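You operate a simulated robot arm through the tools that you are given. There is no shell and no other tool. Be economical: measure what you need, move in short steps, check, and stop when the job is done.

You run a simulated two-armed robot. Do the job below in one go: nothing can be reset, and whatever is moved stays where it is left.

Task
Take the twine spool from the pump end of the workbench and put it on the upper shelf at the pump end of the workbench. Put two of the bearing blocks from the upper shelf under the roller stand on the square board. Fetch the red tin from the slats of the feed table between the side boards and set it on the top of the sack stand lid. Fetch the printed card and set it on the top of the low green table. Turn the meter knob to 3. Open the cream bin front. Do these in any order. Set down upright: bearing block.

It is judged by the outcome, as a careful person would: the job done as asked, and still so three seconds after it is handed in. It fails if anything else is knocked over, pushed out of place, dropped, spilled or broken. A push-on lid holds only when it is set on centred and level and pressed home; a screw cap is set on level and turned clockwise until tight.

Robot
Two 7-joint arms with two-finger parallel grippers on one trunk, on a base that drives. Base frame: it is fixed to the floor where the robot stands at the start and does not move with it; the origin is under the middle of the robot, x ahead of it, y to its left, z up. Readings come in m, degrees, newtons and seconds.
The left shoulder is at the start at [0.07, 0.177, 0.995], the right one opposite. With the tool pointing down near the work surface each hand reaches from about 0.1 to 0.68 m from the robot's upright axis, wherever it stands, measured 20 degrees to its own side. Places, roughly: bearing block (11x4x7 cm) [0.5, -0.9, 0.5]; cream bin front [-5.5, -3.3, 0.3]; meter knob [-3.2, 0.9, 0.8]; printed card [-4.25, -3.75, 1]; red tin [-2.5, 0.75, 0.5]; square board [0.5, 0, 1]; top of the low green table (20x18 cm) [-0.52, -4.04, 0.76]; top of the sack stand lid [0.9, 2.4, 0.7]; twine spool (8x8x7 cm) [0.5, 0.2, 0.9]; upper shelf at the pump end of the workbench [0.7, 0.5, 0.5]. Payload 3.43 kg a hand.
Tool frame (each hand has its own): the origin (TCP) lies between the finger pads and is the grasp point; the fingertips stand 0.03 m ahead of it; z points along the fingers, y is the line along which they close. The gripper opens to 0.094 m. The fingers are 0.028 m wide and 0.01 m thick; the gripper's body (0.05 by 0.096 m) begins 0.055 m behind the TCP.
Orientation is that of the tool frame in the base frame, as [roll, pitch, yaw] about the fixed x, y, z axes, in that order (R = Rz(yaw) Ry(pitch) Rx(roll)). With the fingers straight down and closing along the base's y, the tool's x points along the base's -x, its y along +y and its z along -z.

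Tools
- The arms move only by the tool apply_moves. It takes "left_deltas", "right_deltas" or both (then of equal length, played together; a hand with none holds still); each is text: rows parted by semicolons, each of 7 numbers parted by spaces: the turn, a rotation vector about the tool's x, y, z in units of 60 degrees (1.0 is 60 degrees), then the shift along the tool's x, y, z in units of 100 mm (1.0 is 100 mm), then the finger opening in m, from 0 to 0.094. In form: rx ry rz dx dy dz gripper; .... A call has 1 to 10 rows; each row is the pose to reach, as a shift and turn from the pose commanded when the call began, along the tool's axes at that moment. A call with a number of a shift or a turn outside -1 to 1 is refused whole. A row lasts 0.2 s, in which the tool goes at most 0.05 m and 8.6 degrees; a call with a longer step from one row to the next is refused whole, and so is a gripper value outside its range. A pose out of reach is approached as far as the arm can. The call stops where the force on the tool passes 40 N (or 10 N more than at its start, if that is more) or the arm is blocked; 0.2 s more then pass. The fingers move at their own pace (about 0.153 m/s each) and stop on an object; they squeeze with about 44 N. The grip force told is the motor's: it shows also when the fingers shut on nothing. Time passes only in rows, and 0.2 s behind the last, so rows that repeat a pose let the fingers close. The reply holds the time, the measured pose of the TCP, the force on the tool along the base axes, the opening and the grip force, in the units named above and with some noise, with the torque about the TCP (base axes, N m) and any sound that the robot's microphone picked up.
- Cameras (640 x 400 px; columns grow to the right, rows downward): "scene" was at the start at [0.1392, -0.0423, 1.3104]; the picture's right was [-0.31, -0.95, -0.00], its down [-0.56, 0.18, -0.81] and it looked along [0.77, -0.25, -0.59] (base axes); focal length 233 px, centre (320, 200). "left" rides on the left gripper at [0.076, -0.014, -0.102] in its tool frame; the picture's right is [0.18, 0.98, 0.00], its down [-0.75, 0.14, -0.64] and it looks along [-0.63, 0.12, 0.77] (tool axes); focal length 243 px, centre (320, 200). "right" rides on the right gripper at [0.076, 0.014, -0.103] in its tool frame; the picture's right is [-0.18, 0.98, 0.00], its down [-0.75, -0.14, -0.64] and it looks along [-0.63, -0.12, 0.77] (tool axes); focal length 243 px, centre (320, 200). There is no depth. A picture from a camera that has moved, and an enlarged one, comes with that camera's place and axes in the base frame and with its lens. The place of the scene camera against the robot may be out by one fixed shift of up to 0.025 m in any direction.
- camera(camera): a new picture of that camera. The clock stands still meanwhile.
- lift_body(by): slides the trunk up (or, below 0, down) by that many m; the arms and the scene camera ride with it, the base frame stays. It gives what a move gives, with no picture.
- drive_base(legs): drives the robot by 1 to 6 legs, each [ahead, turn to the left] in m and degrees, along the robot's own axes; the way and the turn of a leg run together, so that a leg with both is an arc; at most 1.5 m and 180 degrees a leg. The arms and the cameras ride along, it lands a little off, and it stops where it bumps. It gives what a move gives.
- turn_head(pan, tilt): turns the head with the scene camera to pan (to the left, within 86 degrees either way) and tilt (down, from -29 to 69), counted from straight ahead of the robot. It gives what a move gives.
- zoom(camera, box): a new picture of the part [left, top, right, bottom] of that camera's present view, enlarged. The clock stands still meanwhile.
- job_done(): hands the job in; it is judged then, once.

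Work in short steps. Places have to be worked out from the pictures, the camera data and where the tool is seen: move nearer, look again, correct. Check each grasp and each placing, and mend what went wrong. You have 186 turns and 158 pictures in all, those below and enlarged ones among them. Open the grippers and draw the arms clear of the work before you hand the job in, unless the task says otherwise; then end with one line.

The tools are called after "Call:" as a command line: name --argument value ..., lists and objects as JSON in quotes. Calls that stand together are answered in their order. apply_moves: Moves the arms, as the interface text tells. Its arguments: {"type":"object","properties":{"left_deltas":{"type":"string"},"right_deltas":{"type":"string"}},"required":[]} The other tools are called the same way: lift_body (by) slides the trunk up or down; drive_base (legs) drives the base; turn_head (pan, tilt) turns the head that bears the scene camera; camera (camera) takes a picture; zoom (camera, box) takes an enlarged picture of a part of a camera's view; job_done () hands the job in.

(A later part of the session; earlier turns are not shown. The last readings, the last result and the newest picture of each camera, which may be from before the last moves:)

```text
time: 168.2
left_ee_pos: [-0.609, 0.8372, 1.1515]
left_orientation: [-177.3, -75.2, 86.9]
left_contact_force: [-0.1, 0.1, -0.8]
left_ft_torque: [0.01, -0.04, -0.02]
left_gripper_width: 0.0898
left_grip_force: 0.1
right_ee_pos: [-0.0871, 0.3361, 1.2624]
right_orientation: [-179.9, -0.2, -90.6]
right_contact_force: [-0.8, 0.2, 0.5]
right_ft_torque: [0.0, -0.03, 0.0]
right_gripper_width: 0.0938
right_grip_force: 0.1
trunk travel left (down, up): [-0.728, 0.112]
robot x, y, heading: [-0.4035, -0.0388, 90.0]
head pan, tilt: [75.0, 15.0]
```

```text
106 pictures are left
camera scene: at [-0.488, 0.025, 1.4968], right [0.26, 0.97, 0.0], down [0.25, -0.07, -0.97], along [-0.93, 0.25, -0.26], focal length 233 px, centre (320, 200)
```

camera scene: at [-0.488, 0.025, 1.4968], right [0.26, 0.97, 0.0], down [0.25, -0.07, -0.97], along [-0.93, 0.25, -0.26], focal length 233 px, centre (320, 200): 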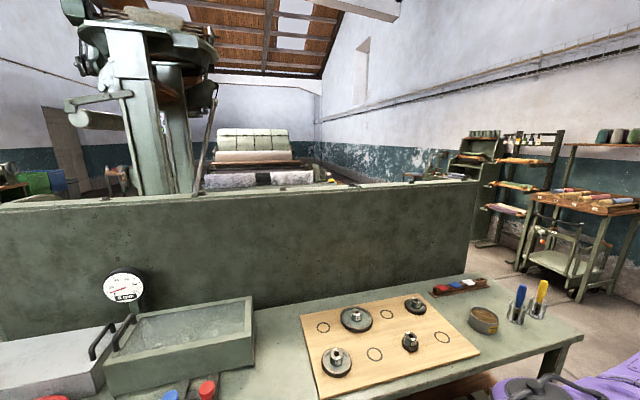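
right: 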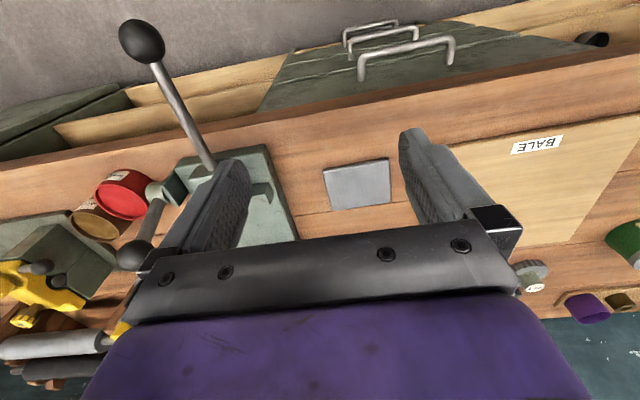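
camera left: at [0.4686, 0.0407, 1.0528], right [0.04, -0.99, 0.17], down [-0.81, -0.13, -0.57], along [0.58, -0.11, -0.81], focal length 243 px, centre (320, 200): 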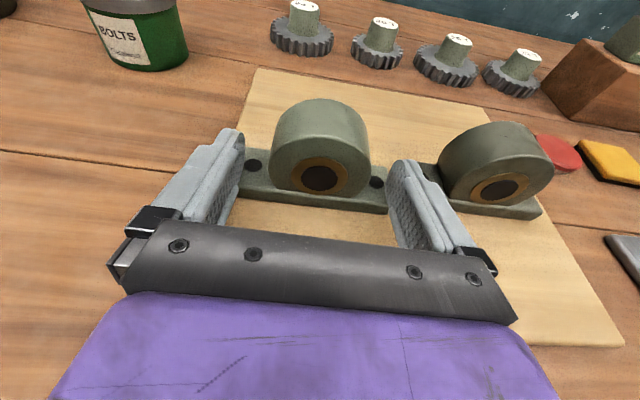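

The machine is to the -x side; the tin lies between its side boards. I go along +y past the side table, then face -x and look.

Call:
drive_base --legs '[[1.4, 0], [0.4, 0], [0, 90]]'

Call:
turn_head --pan 35 --tilt 20

Call:
camera --camera "scene"

Call:
turn_head --pan -20 --tilt 20

Call:
camera --camera "scene"

```text
time: 181.1
left_ee_pos: [-1.2863, 1.5486, 1.1523]
left_orientation: [-177.3, -75.3, 177.9]
left_contact_force: [-0.9, 0.9, 0.7]
left_ft_torque: [-0.01, -0.02, -0.03]
left_gripper_width: 0.0902
left_grip_force: 0.1
right_ee_pos: [-0.7941, 2.0804, 1.2615]
right_orientation: [-179.9, -0.3, 0.5]
right_contact_force: [0.2, 0.1, -0.4]
right_ft_torque: [0.0, -0.01, -0.02]
right_gripper_width: 0.0939
right_grip_force: 0.0
trunk travel left (down, up): [-0.728, 0.112]
robot x, y, heading: [-0.4171, 1.7687, -179.1]
head pan, tilt: [75.0, 15.0]
```

```text
time: 182.2
left_ee_pos: [-1.2858, 1.5483, 1.1524]
left_orientation: [-177.3, -75.2, 177.8]
left_contact_force: [0.0, -1.4, 0.2]
left_ft_torque: [-0.05, -0.01, 0.02]
left_gripper_width: 0.0901
left_grip_force: 0.0
right_ee_pos: [-0.7924, 2.0794, 1.2619]
right_orientation: [-179.9, -0.2, 0.5]
right_contact_force: [-0.4, -0.2, 0.6]
right_ft_torque: [-0.01, 0.02, -0.02]
right_gripper_width: 0.0941
right_grip_force: 0.1
trunk travel left (down, up): [-0.728, 0.112]
robot x, y, heading: [-0.4145, 1.7648, -178.7]
head pan, tilt: [35.0, 20.0]
```

```text
105 pictures are left
camera scene: at [-0.5372, 1.6988, 1.4886], right [-0.59, 0.81, 0.0], down [0.28, 0.2, -0.94], along [-0.76, -0.55, -0.34], focal length 233 px, centre (320, 200)
```

scene: 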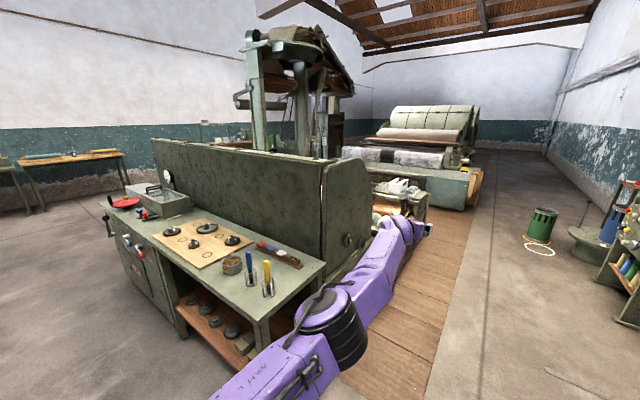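

```text
time: 183.4
left_ee_pos: [-1.2863, 1.5491, 1.1537]
left_orientation: [-177.3, -75.2, 177.9]
left_contact_force: [-0.2, 0.8, 0.7]
left_ft_torque: [0.03, -0.01, -0.01]
left_gripper_width: 0.0901
left_grip_force: 0.0
right_ee_pos: [-0.7928, 2.0805, 1.2623]
right_orientation: [-179.9, -0.2, 0.5]
right_contact_force: [-0.2, 1.1, 0.2]
right_ft_torque: [-0.01, 0.0, -0.01]
right_gripper_width: 0.094
right_grip_force: 0.2
trunk travel left (down, up): [-0.728, 0.112]
robot x, y, heading: [-0.4189, 1.7704, -179.0]
head pan, tilt: [-20.0, 20.0]
```

```text
104 pictures are left
camera scene: at [-0.5503, 1.7838, 1.4886], right [0.32, 0.95, 0.0], down [0.32, -0.11, -0.94], along [-0.89, 0.3, -0.34], focal length 233 px, centre (320, 200)
```

scene: 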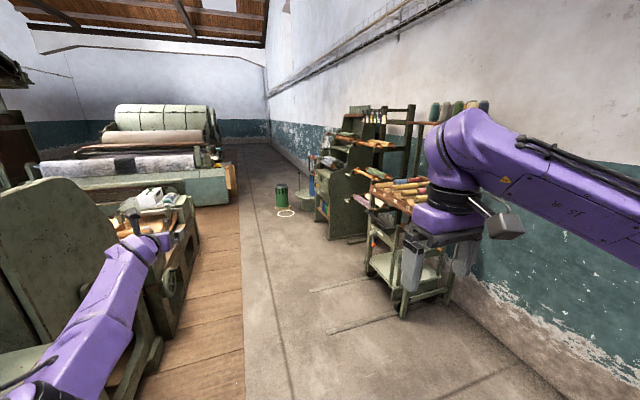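

Drive along the aisle to x≈-2.3 and look left at the feed table.

Call:
drive_base --legs '[[1.5, -1], [0.3, 0]]'

Call:
turn_head --pan 80 --tilt 35

Call:
camera --camera "scene"

Call:
turn_head --pan 40 --tilt 35

Call:
camera --camera "scene"

```text
time: 192.6
left_ee_pos: [-3.0972, 1.5417, 1.1532]
left_orientation: [-177.3, -75.3, 177.0]
left_contact_force: [-0.2, 0.5, 0.5]
left_ft_torque: [0.03, -0.04, 0.0]
left_gripper_width: 0.0899
left_grip_force: 0.0
right_ee_pos: [-2.595, 2.0636, 1.2629]
right_orientation: [-179.9, -0.2, -0.5]
right_contact_force: [0.3, 0.0, -0.8]
right_ft_torque: [-0.01, 0.0, -0.02]
right_gripper_width: 0.0941
right_grip_force: 0.1
trunk travel left (down, up): [-0.728, 0.112]
robot x, y, heading: [-2.2231, 1.7488, -179.7]
head pan, tilt: [-20.0, 20.0]
```

```text
time: 194.3
left_ee_pos: [-3.0978, 1.5405, 1.1539]
left_orientation: [-177.3, -75.2, 177.0]
left_contact_force: [0.8, 0.1, 0.0]
left_ft_torque: [0.0, 0.01, -0.01]
left_gripper_width: 0.09
left_grip_force: 0.0
right_ee_pos: [-2.5967, 2.0634, 1.2611]
right_orientation: [-179.9, -0.1, -0.5]
right_contact_force: [-0.2, 0.3, -0.1]
right_ft_torque: [0.0, 0.02, 0.03]
right_gripper_width: 0.0939
right_grip_force: 0.0
trunk travel left (down, up): [-0.728, 0.112]
robot x, y, heading: [-2.2262, 1.7507, -180.0]
head pan, tilt: [80.0, 35.0]
```

```text
103 pictures are left
camera scene: at [-2.2853, 1.6458, 1.4648], right [-0.99, 0.17, 0.0], down [0.1, 0.56, -0.82], along [-0.14, -0.81, -0.57], focal length 233 px, centre (320, 200)
```

scene: 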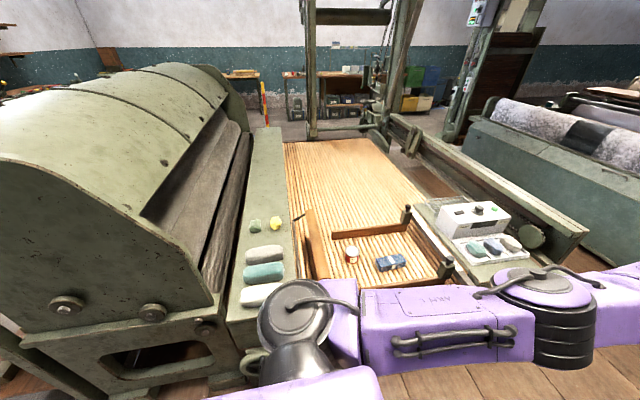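

```text
time: 195.4
left_ee_pos: [-3.097, 1.54, 1.1529]
left_orientation: [-177.4, -75.2, 177.1]
left_contact_force: [-0.6, -0.5, 0.6]
left_ft_torque: [-0.03, -0.02, 0.01]
left_gripper_width: 0.0901
left_grip_force: 0.0
right_ee_pos: [-2.5976, 2.065, 1.2619]
right_orientation: [-179.9, -0.2, -0.4]
right_contact_force: [0.9, -0.3, 0.0]
right_ft_torque: [-0.04, 0.0, 0.02]
right_gripper_width: 0.0939
right_grip_force: 0.1
trunk travel left (down, up): [-0.728, 0.112]
robot x, y, heading: [-2.2279, 1.7458, -179.7]
head pan, tilt: [40.0, 35.0]
```

```text
102 pictures are left
camera scene: at [-2.3373, 1.6756, 1.4648], right [-0.65, 0.76, 0.0], down [0.44, 0.37, -0.82], along [-0.62, -0.53, -0.57], focal length 233 px, centre (320, 200)
```

scene: 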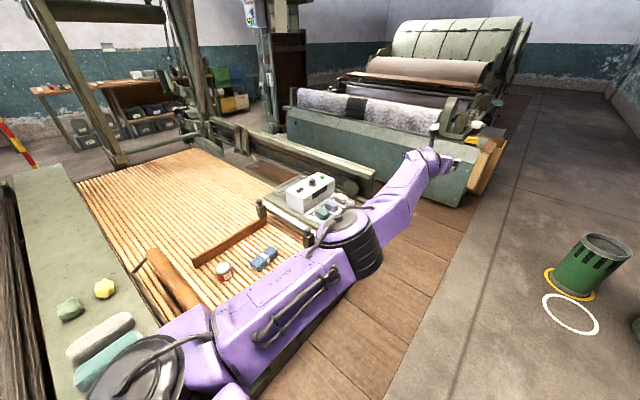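

The red-topped tin is on the slats at ≈(-2.57, 0.84); the meter box is near (-3.0, 0.95). I'll use the right hand pointing down, so first tuck the left hand (pitch it down and draw it in).

Call:
apply_moves --left_deltas "0 -0.14 0 0 0 -0.14 0.06; 0 -0.28 0 0 0 -0.28 0.06; 0 -0.42 0 0 0 -0.42 0.06; 0 -0.56 0 0 0 -0.56 0.06; 0 -0.70 0 0 0 -0.70 0.06; 0 -0.84 0 0 0 -0.84 0.06; 0 -0.98 0 0 0 -0.98 0.06; 0 -1 0 0 0 -1 0.06"

Call:
apply_moves --left_deltas "0 -0.12 0 -0.3 0 -0.1 0.06; 0 -0.25 0 -0.6 0 -0.2 0.06; 0 -0.25 0 -0.95 0 -0.25 0.06; 0 -0.25 0 -0.95 0 -0.25 0.06"

Call:
apply_moves --left_deltas "0 0 0 -0.33 -0.1 -0.2 0.06; 0 0 0 -0.66 -0.2 -0.5 0.06; 0 0 0 -1 -0.4 -0.8 0.06; 0 0 0 -1 -0.4 -0.8 0.06"

Call:
apply_moves --left_deltas "0 0 0 -0.33 0 0 0.06; 0 0 0 -0.66 0 0 0.06; 0 0 0 -1 0 0 0.06; 0 0 0 -1 0 0 0.06"

```text
time: 197.2
left_ee_pos: [-2.9626, 1.5371, 1.1424]
left_orientation: [-179.1, -20.9, 179.5]
left_contact_force: [0.6, -0.9, -0.2]
left_ft_torque: [0.02, 0.03, -0.01]
left_gripper_width: 0.0598
left_grip_force: 0.1
left hand out of reach, approached as far as the arm can: row 3, 4, 5, 6, 7, 8
right_ee_pos: [-2.5975, 2.0643, 1.2615]
right_orientation: [-179.9, -0.2, -0.5]
right_contact_force: [-0.8, -0.1, 0.4]
right_ft_torque: [0.0, -0.02, -0.04]
right_gripper_width: 0.0938
right_grip_force: 0.0
trunk travel left (down, up): [-0.728, 0.112]
robot x, y, heading: [-2.2282, 1.7464, -179.6]
head pan, tilt: [40.0, 35.0]
```

```text
time: 198.2
left_ee_pos: [-2.8997, 1.5358, 1.1429]
left_orientation: [-179.2, -5.8, 179.6]
left_contact_force: [0.2, 0.0, 0.2]
left_ft_torque: [0.01, 0.0, 0.01]
left_gripper_width: 0.0601
left_grip_force: 0.2
left hand out of reach, approached as far as the arm can: row 3, 4
right_ee_pos: [-2.5962, 2.0649, 1.2618]
right_orientation: [-180.0, -0.2, -0.4]
right_contact_force: [0.4, 0.4, 1.2]
right_ft_torque: [0.0, -0.02, -0.03]
right_gripper_width: 0.0938
right_grip_force: 0.1
trunk travel left (down, up): [-0.728, 0.112]
robot x, y, heading: [-2.2261, 1.7456, -179.9]
head pan, tilt: [40.0, 35.0]
```

```text
time: 199.2
left_ee_pos: [-2.8426, 1.4746, 1.2077]
left_orientation: [180.0, -5.9, 180.0]
left_contact_force: [-0.4, -0.5, -0.3]
left_ft_torque: [-0.03, 0.0, 0.01]
left_gripper_width: 0.0599
left_grip_force: 0.1
left hand out of reach, approached as far as the arm can: row 1, 2, 3, 4
right_ee_pos: [-2.5962, 2.0631, 1.2625]
right_orientation: [-179.8, -0.2, -0.5]
right_contact_force: [-0.2, -0.5, 0.2]
right_ft_torque: [0.0, 0.0, -0.03]
right_gripper_width: 0.0941
right_grip_force: 0.1
trunk travel left (down, up): [-0.728, 0.112]
robot x, y, heading: [-2.2257, 1.75, -179.7]
head pan, tilt: [40.0, 35.0]
```

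```text
time: 200.2
left_ee_pos: [-2.8209, 1.4327, 1.184]
left_orientation: [180.0, -5.3, -179.5]
left_contact_force: [0.2, -0.9, -0.1]
left_ft_torque: [0.0, 0.0, 0.02]
left_gripper_width: 0.0603
left_grip_force: 0.0
left hand out of reach, approached as far as the arm can: row 1, 2, 3, 4
right_ee_pos: [-2.5968, 2.0643, 1.2622]
right_orientation: [-179.9, -0.2, -0.5]
right_contact_force: [0.4, 0.5, -0.9]
right_ft_torque: [-0.03, 0.01, -0.03]
right_gripper_width: 0.0939
right_grip_force: 0.1
trunk travel left (down, up): [-0.728, 0.112]
robot x, y, heading: [-2.2244, 1.7482, -179.7]
head pan, tilt: [40.0, 35.0]
```

The left arm is near a limit in this flipped wrist pose; turn the wrist back the way it came.

Call:
apply_moves --left_deltas "0 0 -0.14 0 0 0 0.06; 0 0 -0.28 0 0 0 0.06; 0 0 -0.42 0 0 0 0.06; 0 0 -0.56 0 0 0 0.06; 0 0 -0.70 0 0 0 0.06; 0 0 -0.84 0 0 0 0.06; 0 0 -0.98 0 0 0 0.06; 0 0 -1 0 0 0 0.06"

Call:
apply_moves --left_deltas "0 0 -0.14 0 0 0 0.06; 0 0 -0.28 0 0 0 0.06; 0 0 -0.42 0 0 0 0.06; 0 0 -0.56 0 0 0 0.06; 0 0 -0.70 0 0 0 0.06; 0 0 -0.84 0 0 0 0.06; 0 0 -0.98 0 0 0 0.06; 0 0 -1 0 0 0 0.06"

Call:
apply_moves --left_deltas "0 0 -0.14 0 0 0 0.06; 0 0 -0.28 0 0 0 0.06; 0 0 -0.42 0 0 0 0.06; 0 0 -0.56 0 0 0 0.06; 0 0 -0.70 0 0 0 0.06; 0 0 -0.84 0 0 0 0.06; 0 0 -0.98 0 0 0 0.06; 0 0 -1 0 0 0 0.06"

```text
time: 202.0
left_ee_pos: [-2.8236, 1.4356, 1.1873]
left_orientation: [175.0, -2.8, -119.3]
left_contact_force: [0.2, 0.4, -0.5]
left_ft_torque: [0.0, 0.0, 0.05]
left_gripper_width: 0.0602
left_grip_force: 0.2
right_ee_pos: [-2.5963, 2.0637, 1.2621]
right_orientation: [-179.9, -0.2, -0.5]
right_contact_force: [0.5, 0.0, 0.7]
right_ft_torque: [0.02, 0.01, -0.02]
right_gripper_width: 0.094
right_grip_force: 0.0
trunk travel left (down, up): [-0.728, 0.112]
robot x, y, heading: [-2.2247, 1.7466, -179.8]
head pan, tilt: [40.0, 35.0]
```

```text
time: 203.8
left_ee_pos: [-2.8255, 1.4361, 1.1883]
left_orientation: [175.0, 2.8, -59.6]
left_contact_force: [0.0, -0.1, 0.0]
left_ft_torque: [-0.01, 0.01, 0.01]
left_gripper_width: 0.0601
left_grip_force: 0.0
right_ee_pos: [-2.5971, 2.0638, 1.2621]
right_orientation: [-179.9, -0.2, -0.5]
right_contact_force: [1.1, -0.1, -0.2]
right_ft_torque: [0.02, 0.0, 0.01]
right_gripper_width: 0.0939
right_grip_force: 0.1
trunk travel left (down, up): [-0.728, 0.112]
robot x, y, heading: [-2.2261, 1.7512, -179.8]
head pan, tilt: [40.0, 35.0]
```

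```text
time: 205.6
left_ee_pos: [-2.8252, 1.436, 1.1851]
left_orientation: [-180.0, 5.5, 0.5]
left_contact_force: [0.4, 0.0, 0.3]
left_ft_torque: [-0.02, 0.03, 0.02]
left_gripper_width: 0.0602
left_grip_force: 0.1
right_ee_pos: [-2.5956, 2.0638, 1.2617]
right_orientation: [-179.9, -0.2, -0.4]
right_contact_force: [0.2, -0.8, -0.5]
right_ft_torque: [0.02, -0.01, 0.02]
right_gripper_width: 0.094
right_grip_force: 0.0
trunk travel left (down, up): [-0.728, 0.112]
robot x, y, heading: [-2.2277, 1.7466, -179.7]
head pan, tilt: [40.0, 35.0]
```

Now draw it back toward the body.

Call:
apply_moves --left_deltas "0 0 0 0.33 0 0 0.06; 0 0 0 0.66 0 0 0.06; 0 0 0 1 0 0 0.06; 0 0 0 1 0 0 0.06"

Call:
apply_moves --left_deltas "0 0 0 0.33 0 0 0.06; 0 0 0 0.66 0 0 0.06; 0 0 0 1 0 0 0.06; 0 0 0 1 0 0 0.06"

```text
time: 206.5
left_ee_pos: [-2.7526, 1.3915, 1.0646]
left_orientation: [-178.8, -2.7, 1.6]
left_contact_force: [0.0, 0.5, -0.2]
left_ft_torque: [-0.01, 0.03, 0.02]
left_gripper_width: 0.0598
left_grip_force: 0.0
left hand out of reach, approached as far as the arm can: row 1, 2, 3, 4
right_ee_pos: [-2.596, 2.0636, 1.2623]
right_orientation: [-179.9, -0.2, -0.4]
right_contact_force: [-0.4, -0.4, -0.3]
right_ft_torque: [0.02, -0.01, -0.01]
right_gripper_width: 0.094
right_grip_force: 0.1
trunk travel left (down, up): [-0.728, 0.112]
robot x, y, heading: [-2.2238, 1.7452, -179.9]
head pan, tilt: [40.0, 35.0]
stopped in row 4 (left hand): the arm was blocked; the commanded pose is now the measured one
```

```text
time: 207.1
left_ee_pos: [-2.6617, 1.3837, 0.9861]
left_orientation: [-177.8, -13.7, 3.2]
left_contact_force: [0.3, 0.3, -0.3]
left_ft_torque: [-0.02, 0.02, 0.01]
left_gripper_width: 0.06
left_grip_force: 0.1
left hand out of reach, approached as far as the arm can: row 2, 3
right_ee_pos: [-2.5976, 2.0644, 1.2629]
right_orientation: [-179.9, -0.2, -0.5]
right_contact_force: [0.1, -0.1, -0.9]
right_ft_torque: [0.01, 0.04, 0.0]
right_gripper_width: 0.094
right_grip_force: 0.1
trunk travel left (down, up): [-0.728, 0.112]
robot x, y, heading: [-2.2251, 1.7483, -180.1]
head pan, tilt: [40.0, 35.0]
stopped in row 3 (left hand): the arm was blocked; the commanded pose is now the measured one
```

Let me look at the left arm.

Call:
turn_head --pan 65 --tilt 40

Call:
camera --camera "scene"

```text
time: 208.0
left_ee_pos: [-2.6613, 1.3844, 0.9859]
left_orientation: [-177.7, -13.5, 3.3]
left_contact_force: [0.4, 0.2, 0.1]
left_ft_torque: [0.01, 0.0, -0.02]
left_gripper_width: 0.0603
left_grip_force: 0.0
right_ee_pos: [-2.5971, 2.0639, 1.2621]
right_orientation: [-179.9, -0.2, -0.6]
right_contact_force: [0.2, -0.7, 0.4]
right_ft_torque: [-0.03, -0.03, 0.0]
right_gripper_width: 0.0943
right_grip_force: 0.0
trunk travel left (down, up): [-0.728, 0.112]
robot x, y, heading: [-2.2254, 1.7464, -180.0]
head pan, tilt: [65.0, 40.0]
```

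```text
101 pictures are left
camera scene: at [-2.3058, 1.6554, 1.4572], right [-0.91, 0.42, 0.0], down [0.27, 0.58, -0.77], along [-0.32, -0.7, -0.64], focal length 233 px, centre (320, 200)
```

scene: 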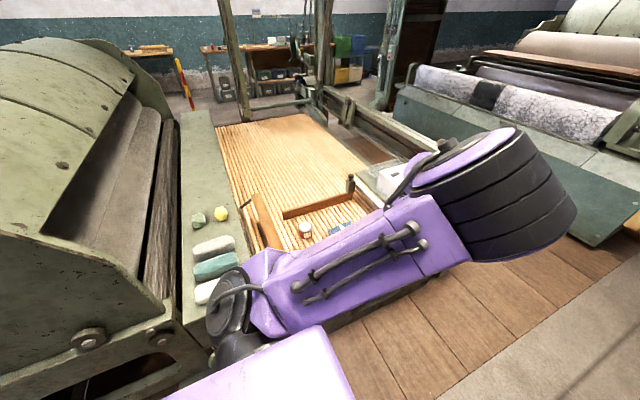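

The elbow is forward; I try raising the hand so it'll clear the machine when the trunk lowers.

Call:
apply_moves --left_deltas "0 -0.1 0 0 0 -0.4 0.06; 0 -0.2 0 0 0 -0.7 0.06; 0 -0.22 0 0.2 0 -1 0.06; 0 -0.22 0 0.2 0 -1 0.06"

Call:
apply_moves --left_deltas "0 0 0 0 0 -0.4 0.06; 0 0 0 0 0 -0.7 0.06; 0 0 0 0.2 0 -1 0.06; 0 0 0 0.2 0 -1 0.06"

Call:
camera --camera "scene"

```text
time: 208.8
left_ee_pos: [-2.6439, 1.3695, 0.9947]
left_orientation: [-177.0, -12.2, 5.3]
left_contact_force: [0.4, 0.7, 0.1]
left_ft_torque: [0.01, 0.01, 0.02]
left_gripper_width: 0.06
left_grip_force: 0.1
left hand out of reach, approached as far as the arm can: row 3
right_ee_pos: [-2.5971, 2.064, 1.2616]
right_orientation: [-179.9, -0.2, -0.4]
right_contact_force: [0.7, 1.5, 0.5]
right_ft_torque: [0.0, 0.02, -0.01]
right_gripper_width: 0.0941
right_grip_force: 0.1
trunk travel left (down, up): [-0.728, 0.112]
robot x, y, heading: [-2.226, 1.7481, -179.8]
head pan, tilt: [65.0, 40.0]
stopped in row 3 (left hand): the arm was blocked; the commanded pose is now the measured one
```

```text
time: 209.8
left_ee_pos: [-2.6635, 1.3312, 1.0496]
left_orientation: [-177.0, -12.1, 5.5]
left_contact_force: [0.7, -0.1, 1.2]
left_ft_torque: [0.01, -0.01, 0.02]
left_gripper_width: 0.0602
left_grip_force: 0.1
left hand out of reach, approached as far as the arm can: row 1, 2, 3, 4
right_ee_pos: [-2.5965, 2.0638, 1.2617]
right_orientation: [-179.8, -0.2, -0.5]
right_contact_force: [-0.6, 0.3, -0.4]
right_ft_torque: [-0.03, -0.03, -0.02]
right_gripper_width: 0.0939
right_grip_force: 0.0
trunk travel left (down, up): [-0.728, 0.112]
robot x, y, heading: [-2.2245, 1.7484, -179.9]
head pan, tilt: [65.0, 40.0]
```

```text
100 pictures are left
camera scene: at [-2.3057, 1.6555, 1.4572], right [-0.91, 0.42, 0.0], down [0.27, 0.58, -0.77], along [-0.32, -0.7, -0.64], focal length 233 px, centre (320, 200)
```

scene: 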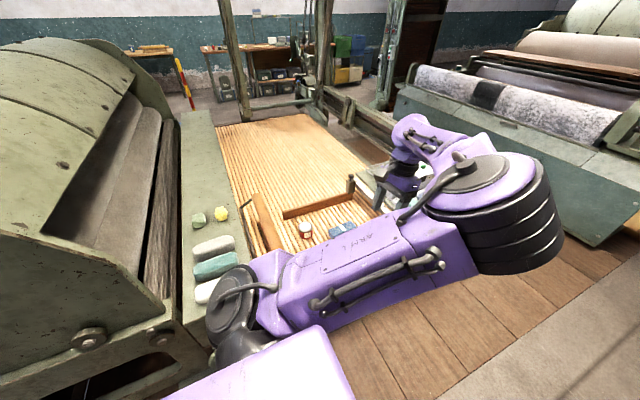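

The left hand already points down, so use it for the tin and raise the right hand instead. Drive ahead and turn to face the feed table.

Call:
apply_moves --right_deltas "0 0 0 0.2 0 -0.4 0.06; 0 0 0 0.4 0 -0.7 0.06; 0 0 0 0.6 0 -1 0.06; 0 0 0 0.6 0 -1 0.06"

Call:
drive_base --legs '[[0.35, 0], [0, 90]]'

Call:
turn_head --pan -15 --tilt 45

Call:
camera --camera "scene"

```text
time: 210.8
left_ee_pos: [-2.6629, 1.3313, 1.0495]
left_orientation: [-177.0, -12.1, 5.5]
left_contact_force: [0.4, 0.3, -0.4]
left_ft_torque: [0.05, 0.03, 0.01]
left_gripper_width: 0.0598
left_grip_force: 0.0
right_ee_pos: [-2.5697, 2.0253, 1.3278]
right_orientation: [179.9, 0.0, -0.5]
right_contact_force: [0.7, -0.8, -0.3]
right_ft_torque: [0.02, 0.01, -0.03]
right_gripper_width: 0.0602
right_grip_force: 0.1
right hand out of reach, approached as far as the arm can: row 1, 2, 3, 4
trunk travel left (down, up): [-0.728, 0.112]
robot x, y, heading: [-2.2241, 1.7483, -180.0]
head pan, tilt: [65.0, 40.0]
```

```text
time: 216.8
left_ee_pos: [-2.1557, 1.3076, 1.0497]
left_orientation: [-176.8, -12.1, 95.2]
left_contact_force: [-0.8, 0.3, -0.3]
left_ft_torque: [0.0, -0.02, -0.01]
left_gripper_width: 0.0598
left_grip_force: 0.1
right_ee_pos: [-2.8496, 1.4008, 1.3279]
right_orientation: [180.0, -0.1, 89.4]
right_contact_force: [-0.3, 0.3, 0.2]
right_ft_torque: [-0.02, -0.01, 0.0]
right_gripper_width: 0.06
right_grip_force: 0.0
trunk travel left (down, up): [-0.728, 0.112]
robot x, y, heading: [-2.5707, 1.7478, -89.7]
head pan, tilt: [65.0, 40.0]
```

```text
time: 218.4
left_ee_pos: [-2.1555, 1.3087, 1.0495]
left_orientation: [-176.8, -12.0, 95.4]
left_contact_force: [0.3, 0.0, 0.2]
left_ft_torque: [-0.03, -0.01, 0.0]
left_gripper_width: 0.0601
left_grip_force: 0.1
right_ee_pos: [-2.8494, 1.4005, 1.3288]
right_orientation: [-179.9, -0.1, 89.4]
right_contact_force: [-0.3, 0.0, 0.6]
right_ft_torque: [-0.03, 0.03, -0.02]
right_gripper_width: 0.06
right_grip_force: 0.1
trunk travel left (down, up): [-0.728, 0.112]
robot x, y, heading: [-2.5667, 1.7461, -89.9]
head pan, tilt: [-15.0, 45.0]
```

```text
99 pictures are left
camera scene: at [-2.5862, 1.6032, 1.45], right [-0.97, 0.26, 0.0], down [0.18, 0.68, -0.71], along [-0.18, -0.68, -0.71], focal length 233 px, centre (320, 200)
```

scene: 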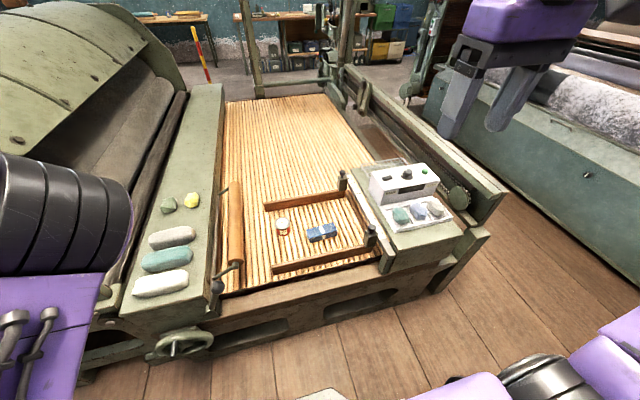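

Clear view now. Zoom into the tin and the meter box.

Call:
zoom --camera "scene" --box '[240, 180, 400, 280]'

Call:
zoom --camera "scene" --box '[345, 145, 475, 240]'

```text
4.00 times, centred on (320, 230) of scene
camera zoom: at [-2.5862, 1.6032, 1.45], right [-0.97, 0.26, 0.0], down [0.18, 0.68, -0.71], along [-0.18, -0.68, -0.71], focal length 933 px, centre (320, 80)
```

zoom: 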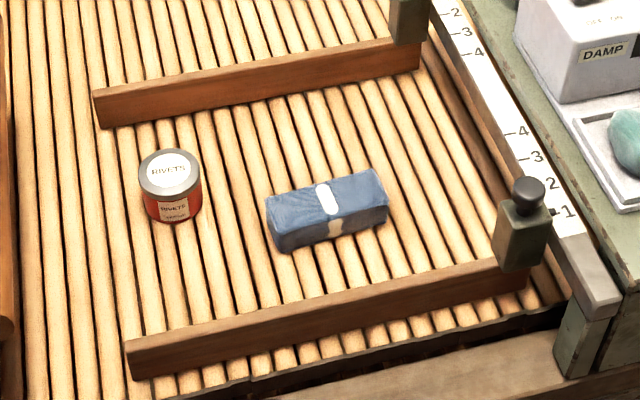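

```text
4.21 times, centred on (410, 192) of scene
camera zoom: at [-2.5862, 1.6032, 1.45], right [-0.97, 0.26, 0.0], down [0.18, 0.68, -0.71], along [-0.18, -0.68, -0.71], focal length 982 px, centre (-59, 232)
```

zoom: 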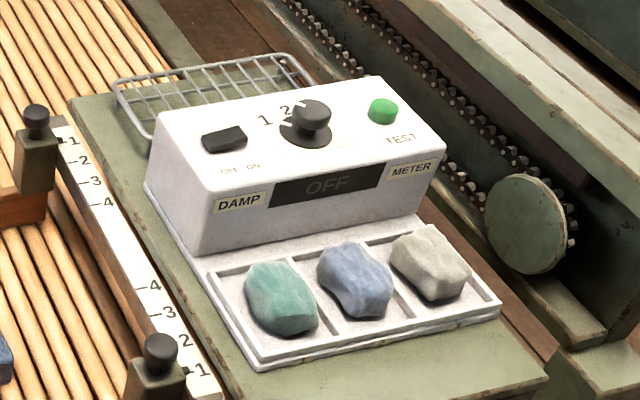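

Tin (red, "RIVETS") at ≈(-2.575, 0.854), ~8 cm wide. Move the base closer, slightly to the right of it.

Call:
drive_base --legs '[[0, -31], [0.24, 0], [0, 31]]'

Call:
apply_moves --left_deltas "0 0.1 0 -0.3 -0.3 0 0.094; 0 0.2 0 -0.6 -0.6 0 0.094; 0 0.2 0 -0.9 -0.9 0 0.094; 0 0.2 0 -0.9 -0.9 0 0.094"

Call:
camera --camera "scene"

```text
time: 223.2
left_ee_pos: [-2.2749, 1.1058, 1.05]
left_orientation: [-176.8, -12.0, 96.1]
left_contact_force: [0.3, 0.2, 0.1]
left_ft_torque: [0.0, -0.01, 0.0]
left_gripper_width: 0.0601
left_grip_force: 0.0
right_ee_pos: [-2.9688, 1.19, 1.3279]
right_orientation: [-180.0, -0.1, 90.2]
right_contact_force: [-0.3, 0.0, -0.9]
right_ft_torque: [-0.01, 0.02, -0.04]
right_gripper_width: 0.06
right_grip_force: 0.0
trunk travel left (down, up): [-0.728, 0.112]
robot x, y, heading: [-2.6998, 1.5341, -89.3]
head pan, tilt: [-15.0, 45.0]
```

```text
time: 224.2
left_ee_pos: [-2.3543, 0.9815, 0.9959]
left_orientation: [-176.6, -23.9, 95.2]
left_contact_force: [-1.2, 0.0, -0.3]
left_ft_torque: [0.05, -0.02, 0.01]
left_gripper_width: 0.0936
left_grip_force: 0.1
left hand out of reach, approached as far as the arm can: row 1, 2, 3, 4
right_ee_pos: [-2.9692, 1.1876, 1.3276]
right_orientation: [179.9, -0.2, 90.1]
right_contact_force: [-0.4, -1.2, 0.0]
right_ft_torque: [0.04, 0.01, 0.01]
right_gripper_width: 0.0598
right_grip_force: 0.0
trunk travel left (down, up): [-0.728, 0.112]
robot x, y, heading: [-2.6934, 1.5422, -89.3]
head pan, tilt: [-15.0, 45.0]
```

```text
96 pictures are left
camera scene: at [-2.709, 1.3927, 1.4497], right [-0.97, 0.24, 0.0], down [0.17, 0.69, -0.71], along [-0.17, -0.68, -0.71], focal length 233 px, centre (320, 200)
```

scene: 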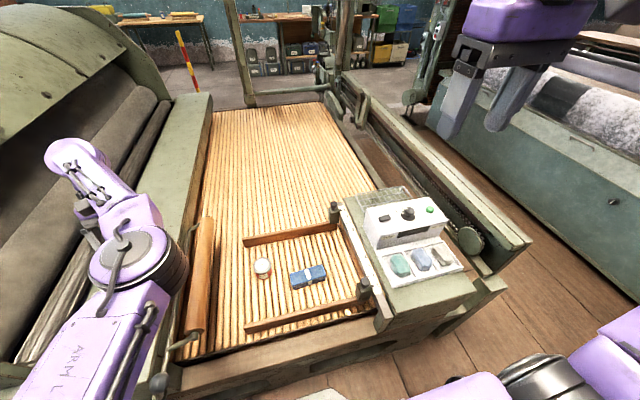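

The tilt went backward; correct it to tilt slightly forward while moving over the tin.

Call:
apply_moves --left_deltas "0 -0.13 0 -0.12 -0.33 -0.1 0.094; 0 -0.26 0 -0.24 -0.66 -0.15 0.094; 0 -0.4 0 -0.47 -0.98 -0.2 0.094; 0 -0.4 0 -0.47 -0.98 -0.2 0.094"

Call:
apply_moves --left_deltas "0 -0.1 0 -0.2 -0.33 0 0.094; 0 -0.2 0 -0.4 -0.66 0 0.094; 0 -0.3 0 -0.6 -1 0 0.094; 0 -0.3 0 -0.6 -1 0 0.094"

Call:
camera --camera "left"

Call:
camera --camera "scene"

```text
time: 225.2
left_ee_pos: [-2.4482, 0.9227, 1.002]
left_orientation: [-176.9, 0.0, 96.7]
left_contact_force: [-0.6, 0.4, -0.2]
left_ft_torque: [-0.01, 0.0, 0.01]
left_gripper_width: 0.0937
left_grip_force: 0.1
left hand out of reach, approached as far as the arm can: row 2
right_ee_pos: [-2.971, 1.1893, 1.327]
right_orientation: [180.0, -0.2, 90.1]
right_contact_force: [0.0, 0.6, 0.9]
right_ft_torque: [0.03, -0.01, -0.02]
right_gripper_width: 0.0601
right_grip_force: 0.1
trunk travel left (down, up): [-0.728, 0.112]
robot x, y, heading: [-2.6959, 1.5375, -89.3]
head pan, tilt: [-15.0, 45.0]
```

```text
time: 226.2
left_ee_pos: [-2.5315, 0.8228, 1.0105]
left_orientation: [-176.7, 18.0, 97.6]
left_contact_force: [0.0, 0.8, 0.6]
left_ft_torque: [0.01, -0.02, -0.01]
left_gripper_width: 0.0942
left_grip_force: 0.0
left hand out of reach, approached as far as the arm can: row 1, 2, 3, 4
right_ee_pos: [-2.9697, 1.1891, 1.3288]
right_orientation: [180.0, -0.2, 90.2]
right_contact_force: [-0.6, -0.6, 0.4]
right_ft_torque: [-0.01, -0.05, 0.01]
right_gripper_width: 0.0601
right_grip_force: 0.1
trunk travel left (down, up): [-0.728, 0.112]
robot x, y, heading: [-2.6941, 1.5392, -89.1]
head pan, tilt: [-15.0, 45.0]
```

```text
95 pictures are left
camera left: at [-2.5522, 0.9249, 1.0849], right [0.95, 0.29, -0.11], down [0.25, -0.49, 0.83], along [0.19, -0.82, -0.54], focal length 243 px, centre (320, 200)
```

left: 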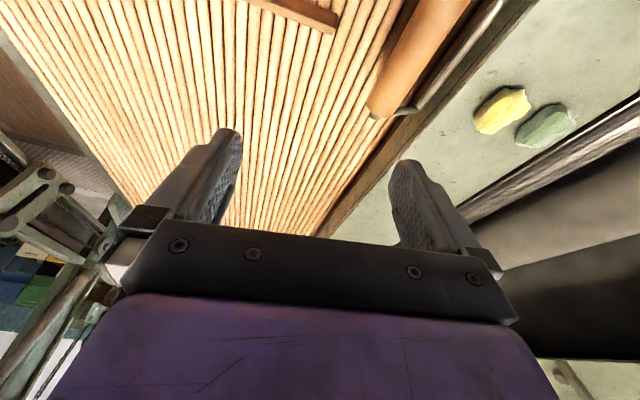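

```text
94 pictures are left
camera scene: at [-2.7093, 1.3949, 1.4499], right [-0.97, 0.24, 0.0], down [0.17, 0.69, -0.71], along [-0.17, -0.69, -0.71], focal length 233 px, centre (320, 200)
```

scene: 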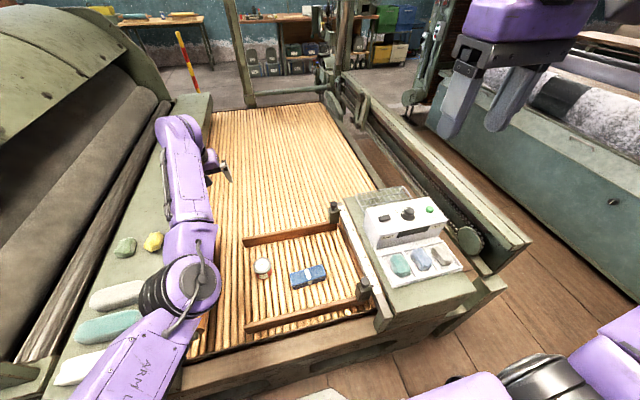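

Lower the trunk, then adjust over the tin.

Call:
lift_body --by -0.3

Call:
apply_moves --left_deltas "0 -0.0 0 0.1 -0.2 0 0.094; 0 0.1 0 0.25 -0.4 0 0.094; 0 0.2 0 0.28 -0.42 -0.1 0.094; 0 0.3 0 0.28 -0.42 -0.1 0.094; 0 0.3 0 0.28 -0.42 -0.1 0.094"

Call:
camera --camera "left"

Call:
camera --camera "scene"

```text
time: 229.2
left_ee_pos: [-2.5303, 0.8233, 0.7104]
left_orientation: [-176.7, 18.0, 97.7]
left_contact_force: [0.2, -0.6, -0.3]
left_ft_torque: [-0.02, 0.0, 0.01]
left_gripper_width: 0.0941
left_grip_force: 0.0
right_ee_pos: [-2.9678, 1.1894, 1.0285]
right_orientation: [180.0, -0.1, 90.2]
right_contact_force: [0.2, 0.6, 0.7]
right_ft_torque: [0.0, 0.02, 0.02]
right_gripper_width: 0.0599
right_grip_force: 0.0
trunk travel left (down, up): [-0.428, 0.412]
robot x, y, heading: [-2.6966, 1.5406, -89.4]
head pan, tilt: [-15.0, 45.0]
```

```text
time: 230.4
left_ee_pos: [-2.58, 0.8577, 0.7128]
left_orientation: [-176.8, 0.0, 96.7]
left_contact_force: [-0.7, -0.2, -0.5]
left_ft_torque: [-0.01, 0.06, -0.02]
left_gripper_width: 0.0942
left_grip_force: 0.0
left hand out of reach, approached as far as the arm can: row 1, 2, 4, 5
right_ee_pos: [-2.9697, 1.1899, 1.0283]
right_orientation: [179.9, -0.2, 90.1]
right_contact_force: [-0.2, 0.4, -0.3]
right_ft_torque: [0.0, 0.03, 0.0]
right_gripper_width: 0.0601
right_grip_force: 0.0
trunk travel left (down, up): [-0.428, 0.412]
robot x, y, heading: [-2.6989, 1.5382, -89.2]
head pan, tilt: [-15.0, 45.0]
```

```text
93 pictures are left
camera left: at [-2.5959, 0.9329, 0.8163], right [0.95, 0.3, -0.05], down [0.26, -0.73, 0.63], along [0.15, -0.62, -0.77], focal length 243 px, centre (320, 200)
```

left: 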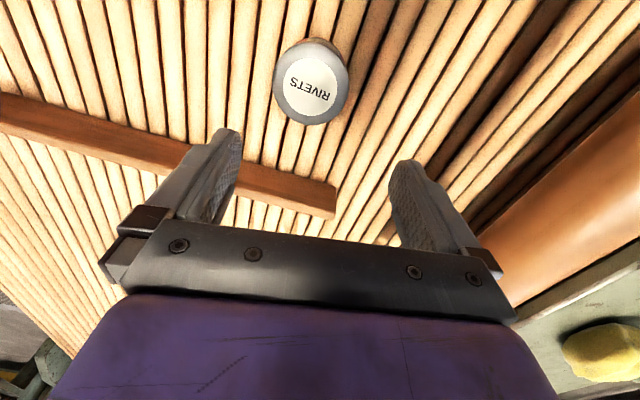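

```text
92 pictures are left
camera scene: at [-2.7089, 1.3949, 1.15], right [-0.97, 0.24, 0.0], down [0.17, 0.69, -0.71], along [-0.17, -0.69, -0.71], focal length 233 px, centre (320, 200)
```

scene: 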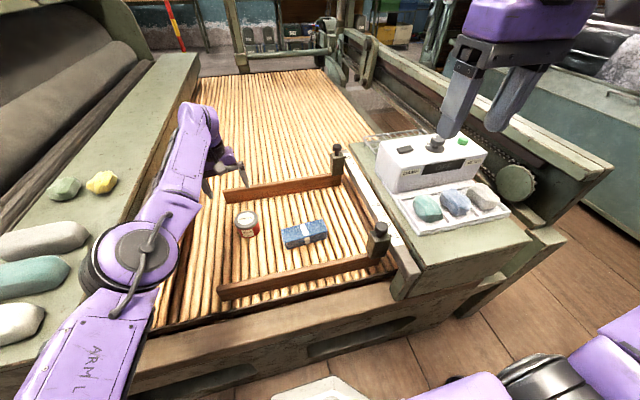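

Tin lid at ≈(-2.595, 0.866, z 0.574), ~6.5 cm wide. Descend in two steps.

Call:
apply_moves --left_deltas "0 0 0 0.05 -0.03 0.3 0.094; 0 0 0 0.1 -0.05 0.6 0.094; 0 0 0 0.1 -0.05 0.9 0.094; 0 0 0 0.1 -0.05 0.9 0.094"

Call:
camera --camera "left"

```text
time: 231.4
left_ee_pos: [-2.5913, 0.8695, 0.6226]
left_orientation: [-176.9, 0.0, 96.7]
left_contact_force: [0.8, 0.1, 0.1]
left_ft_torque: [-0.01, 0.01, 0.01]
left_gripper_width: 0.0941
left_grip_force: 0.1
right_ee_pos: [-2.9683, 1.1889, 1.0269]
right_orientation: [-180.0, -0.1, 90.2]
right_contact_force: [-0.3, 0.6, 0.1]
right_ft_torque: [0.02, 0.03, 0.03]
right_gripper_width: 0.0601
right_grip_force: 0.0
trunk travel left (down, up): [-0.428, 0.412]
robot x, y, heading: [-2.6947, 1.5367, -89.1]
head pan, tilt: [-15.0, 45.0]
```

```text
91 pictures are left
camera left: at [-2.6077, 0.9441, 0.7268], right [0.95, 0.3, -0.05], down [0.26, -0.73, 0.63], along [0.15, -0.62, -0.77], focal length 243 px, centre (320, 200)
```

left: 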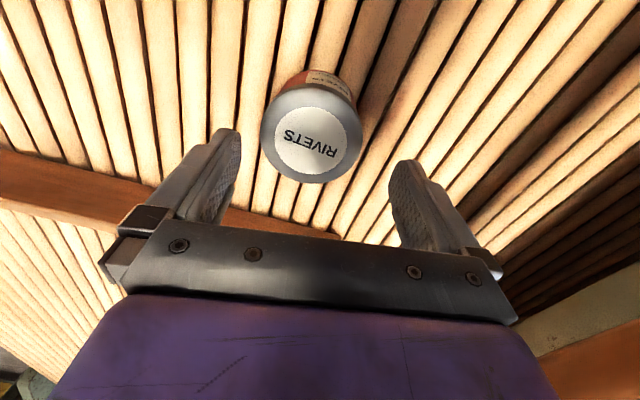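

Aligned. Descend the last 7 cm and close.

Call:
apply_moves --left_deltas "0 0 0 0.03 -0.05 0.25 0.094; 0 0 0 0.03 -0.05 0.5 0.094; 0 0 0 0.03 -0.05 0.7 0.094; 0 0 0 0.03 -0.05 0.7 0.06; 0 0 0 0.03 -0.05 0.7 0.05; 0 0 0 0.03 -0.05 0.7 0.05"

Call:
camera --camera "left"

```text
time: 232.8
left_ee_pos: [-2.6007, 0.8705, 0.5547]
left_orientation: [-176.9, 0.0, 96.7]
left_contact_force: [-2.6, -0.1, 2.1]
left_ft_torque: [0.12, -0.04, 0.03]
left_gripper_width: 0.0803
left_grip_force: 44.0
right_ee_pos: [-2.9705, 1.1904, 1.0271]
right_orientation: [180.0, 0.0, 90.1]
right_contact_force: [0.7, -0.1, -0.6]
right_ft_torque: [0.04, 0.03, 0.01]
right_gripper_width: 0.06
right_grip_force: 0.0
trunk travel left (down, up): [-0.428, 0.412]
robot x, y, heading: [-2.6977, 1.538, -89.3]
head pan, tilt: [-15.0, 45.0]
```

```text
90 pictures are left
camera left: at [-2.6166, 0.9451, 0.6585], right [0.95, 0.3, -0.05], down [0.26, -0.73, 0.63], along [0.15, -0.62, -0.77], focal length 243 px, centre (320, 200)
```

left: 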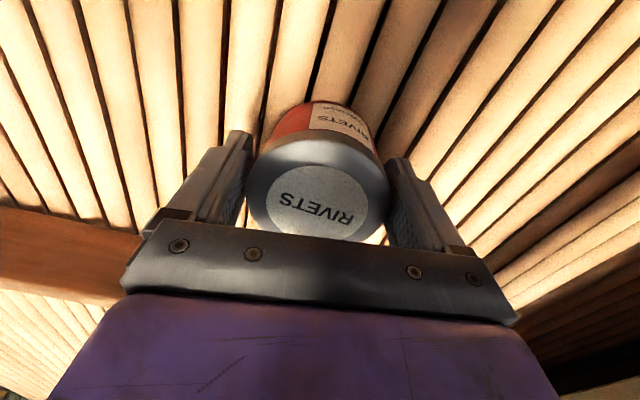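

The tin is 8 cm wide, so its top is lower than I judged — I'm gripping only near the lid. Reopen, go 2.5 cm lower and regrip.

Call:
apply_moves --left_deltas "0 0 0 0 0 0 0.094; 0 0 0 0 0 0 0.094; 0 0 0 0 0 0.12 0.094; 0 0 0 0 0 0.25 0.094; 0 0 0 0 0 0.25 0.094; 0 0 0 0 0 0.25 0.06; 0 0 0 0 0 0.25 0.06; 0 0 0 0 0 0.25 0.06"

Call:
camera --camera "left"

```text
time: 234.6
left_ee_pos: [-2.5998, 0.874, 0.5326]
left_orientation: [-177.0, 0.1, 96.7]
left_contact_force: [1.7, -3.0, 10.5]
left_ft_torque: [-0.15, -0.52, -0.09]
left_gripper_width: 0.0818
left_grip_force: 44.2
left hand out of reach, approached as far as the arm can: row 3, 4, 5, 6, 7, 8
right_ee_pos: [-2.9701, 1.1901, 1.0289]
right_orientation: [180.0, -0.1, 90.1]
right_contact_force: [0.3, -0.4, -0.1]
right_ft_torque: [0.0, 0.0, -0.01]
right_gripper_width: 0.0599
right_grip_force: 0.0
trunk travel left (down, up): [-0.428, 0.412]
robot x, y, heading: [-2.6935, 1.5382, -89.2]
head pan, tilt: [-15.0, 45.0]
```

```text
89 pictures are left
camera left: at [-2.6176, 0.9488, 0.6366], right [0.95, 0.3, -0.05], down [0.26, -0.73, 0.63], along [0.15, -0.62, -0.77], focal length 243 px, centre (320, 200)
```

left: 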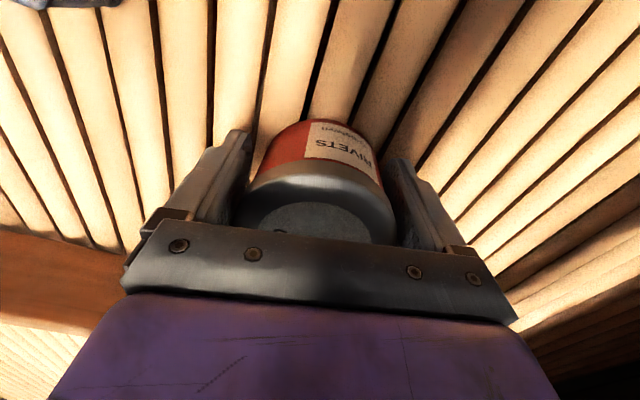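

Deeper grip now. Lift with the trunk and check.

Call:
lift_body --by 0.06

Call:
camera --camera "left"

```text
time: 235.6
left_ee_pos: [-2.6029, 0.8739, 0.5909]
left_orientation: [-176.9, -0.1, 96.6]
left_contact_force: [1.1, -0.9, -3.7]
left_ft_torque: [0.03, -0.03, 0.0]
left_gripper_width: 0.0806
left_grip_force: 44.4
right_ee_pos: [-2.9695, 1.1896, 1.0881]
right_orientation: [180.0, -0.3, 90.1]
right_contact_force: [0.2, 0.2, 1.1]
right_ft_torque: [-0.01, 0.02, -0.01]
right_gripper_width: 0.0599
right_grip_force: 0.0
trunk travel left (down, up): [-0.488, 0.352]
robot x, y, heading: [-2.6953, 1.5391, -89.4]
head pan, tilt: [-15.0, 45.0]
```

```text
88 pictures are left
camera left: at [-2.6178, 0.9482, 0.6949], right [0.95, 0.3, -0.05], down [0.26, -0.73, 0.63], along [0.15, -0.62, -0.77], focal length 243 px, centre (320, 200)
```

left: 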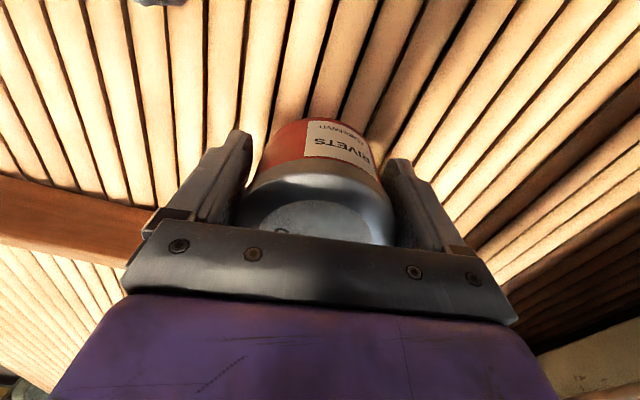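

Tin lifted (≈3.7 N). Deliver it first; the knob is on the way back. Raise, back off, and head to the sack stand.

Call:
lift_body --by 0.35

Call:
drive_base --legs '[[-0.3, 0], [0, 90], [1.5, 0], [0.9, 0]]'

Call:
turn_head --pan 15 --tilt 25

Call:
camera --camera "scene"

```text
time: 239.0
left_ee_pos: [-2.6023, 0.8735, 0.9416]
left_orientation: [-176.7, -0.2, 96.8]
left_contact_force: [-0.1, -0.9, -3.5]
left_ft_torque: [0.0, 0.01, 0.01]
left_gripper_width: 0.0804
left_grip_force: 43.7
right_ee_pos: [-2.9688, 1.1888, 1.437]
right_orientation: [-180.0, -0.2, 90.0]
right_contact_force: [-1.1, 0.2, 0.4]
right_ft_torque: [-0.02, 0.0, 0.01]
right_gripper_width: 0.0599
right_grip_force: 0.1
trunk travel left (down, up): [-0.838, 0.002]
robot x, y, heading: [-2.697, 1.5377, -89.0]
head pan, tilt: [-15.0, 45.0]
```

```text
time: 256.1
left_ee_pos: [0.3464, 1.9232, 0.9417]
left_orientation: [-176.9, -0.1, -174.0]
left_contact_force: [-0.6, 0.4, -3.5]
left_ft_torque: [0.0, 0.04, 0.01]
left_gripper_width: 0.0801
left_grip_force: 43.9
right_ee_pos: [0.028, 1.5603, 1.438]
right_orientation: [179.9, -0.1, 179.4]
right_contact_force: [-1.0, -0.3, -1.0]
right_ft_torque: [-0.01, -0.03, -0.01]
right_gripper_width: 0.0602
right_grip_force: 0.1
trunk travel left (down, up): [-0.838, 0.002]
robot x, y, heading: [-0.3192, 1.8364, 0.2]
head pan, tilt: [-15.0, 45.0]
```

```text
time: 257.1
left_ee_pos: [0.3477, 1.9244, 0.9421]
left_orientation: [-176.9, -0.1, -174.1]
left_contact_force: [-0.2, 0.8, -3.1]
left_ft_torque: [-0.02, 0.04, -0.02]
left_gripper_width: 0.0803
left_grip_force: 44.2
right_ee_pos: [0.0272, 1.561, 1.4368]
right_orientation: [-180.0, -0.2, 179.4]
right_contact_force: [-0.5, -0.5, -0.3]
right_ft_torque: [-0.01, 0.02, -0.01]
right_gripper_width: 0.0601
right_grip_force: 0.1
trunk travel left (down, up): [-0.838, 0.002]
robot x, y, heading: [-0.3206, 1.8381, 0.2]
head pan, tilt: [15.0, 25.0]
```

```text
87 pictures are left
camera scene: at [-0.1724, 1.8473, 1.5904], right [0.26, -0.97, 0.0], down [-0.41, -0.11, -0.91], along [0.87, 0.24, -0.42], focal length 233 px, centre (320, 200)
```

scene: 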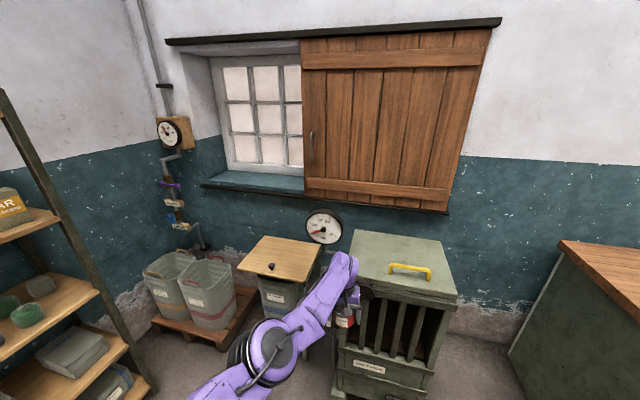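

The wooden-lidded stand left of the slatted cabinet matches the sack stand. Zoom to confirm and see the lid.

Call:
zoom --camera "scene" --box '[200, 200, 400, 325]'

```text
3.20 times, centred on (300, 262) of scene
camera zoom: at [-0.1724, 1.8473, 1.5904], right [0.26, -0.97, 0.0], down [-0.41, -0.11, -0.91], along [0.87, 0.24, -0.42], focal length 746 px, centre (384, 0)
```

zoom: 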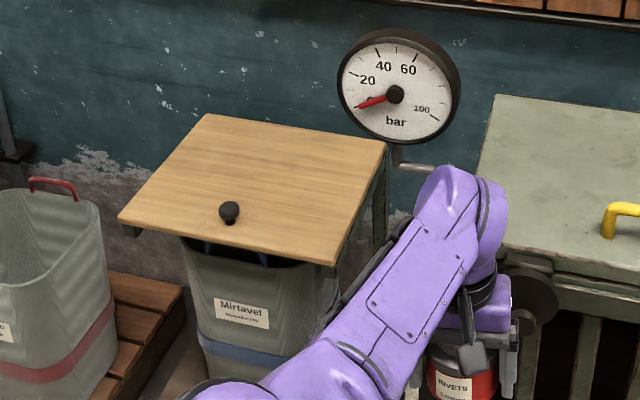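

Lid spans x≈0.68–1.03, y≈2.19–2.60, knob near (0.75, 2.41). Check the floor before driving closer.

Call:
turn_head --pan 35 --tilt 45

Call:
camera --camera "scene"

```text
time: 257.9
left_ee_pos: [0.3478, 1.9238, 0.9415]
left_orientation: [-176.9, 0.0, -174.0]
left_contact_force: [-0.5, -0.1, -2.3]
left_ft_torque: [0.02, 0.04, 0.02]
left_gripper_width: 0.0801
left_grip_force: 44.2
right_ee_pos: [0.0281, 1.5598, 1.4372]
right_orientation: [180.0, -0.1, 179.5]
right_contact_force: [0.2, 0.4, 0.1]
right_ft_torque: [0.02, -0.03, -0.01]
right_gripper_width: 0.0603
right_grip_force: 0.2
trunk travel left (down, up): [-0.838, 0.002]
robot x, y, heading: [-0.322, 1.8402, -0.1]
head pan, tilt: [35.0, 45.0]
```

```text
85 pictures are left
camera scene: at [-0.1948, 1.8701, 1.56], right [0.57, -0.82, 0.0], down [-0.58, -0.41, -0.71], along [0.58, 0.41, -0.71], focal length 233 px, centre (320, 200)
```

scene: 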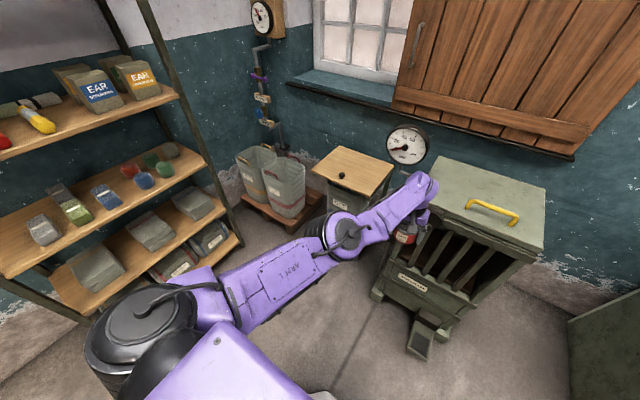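

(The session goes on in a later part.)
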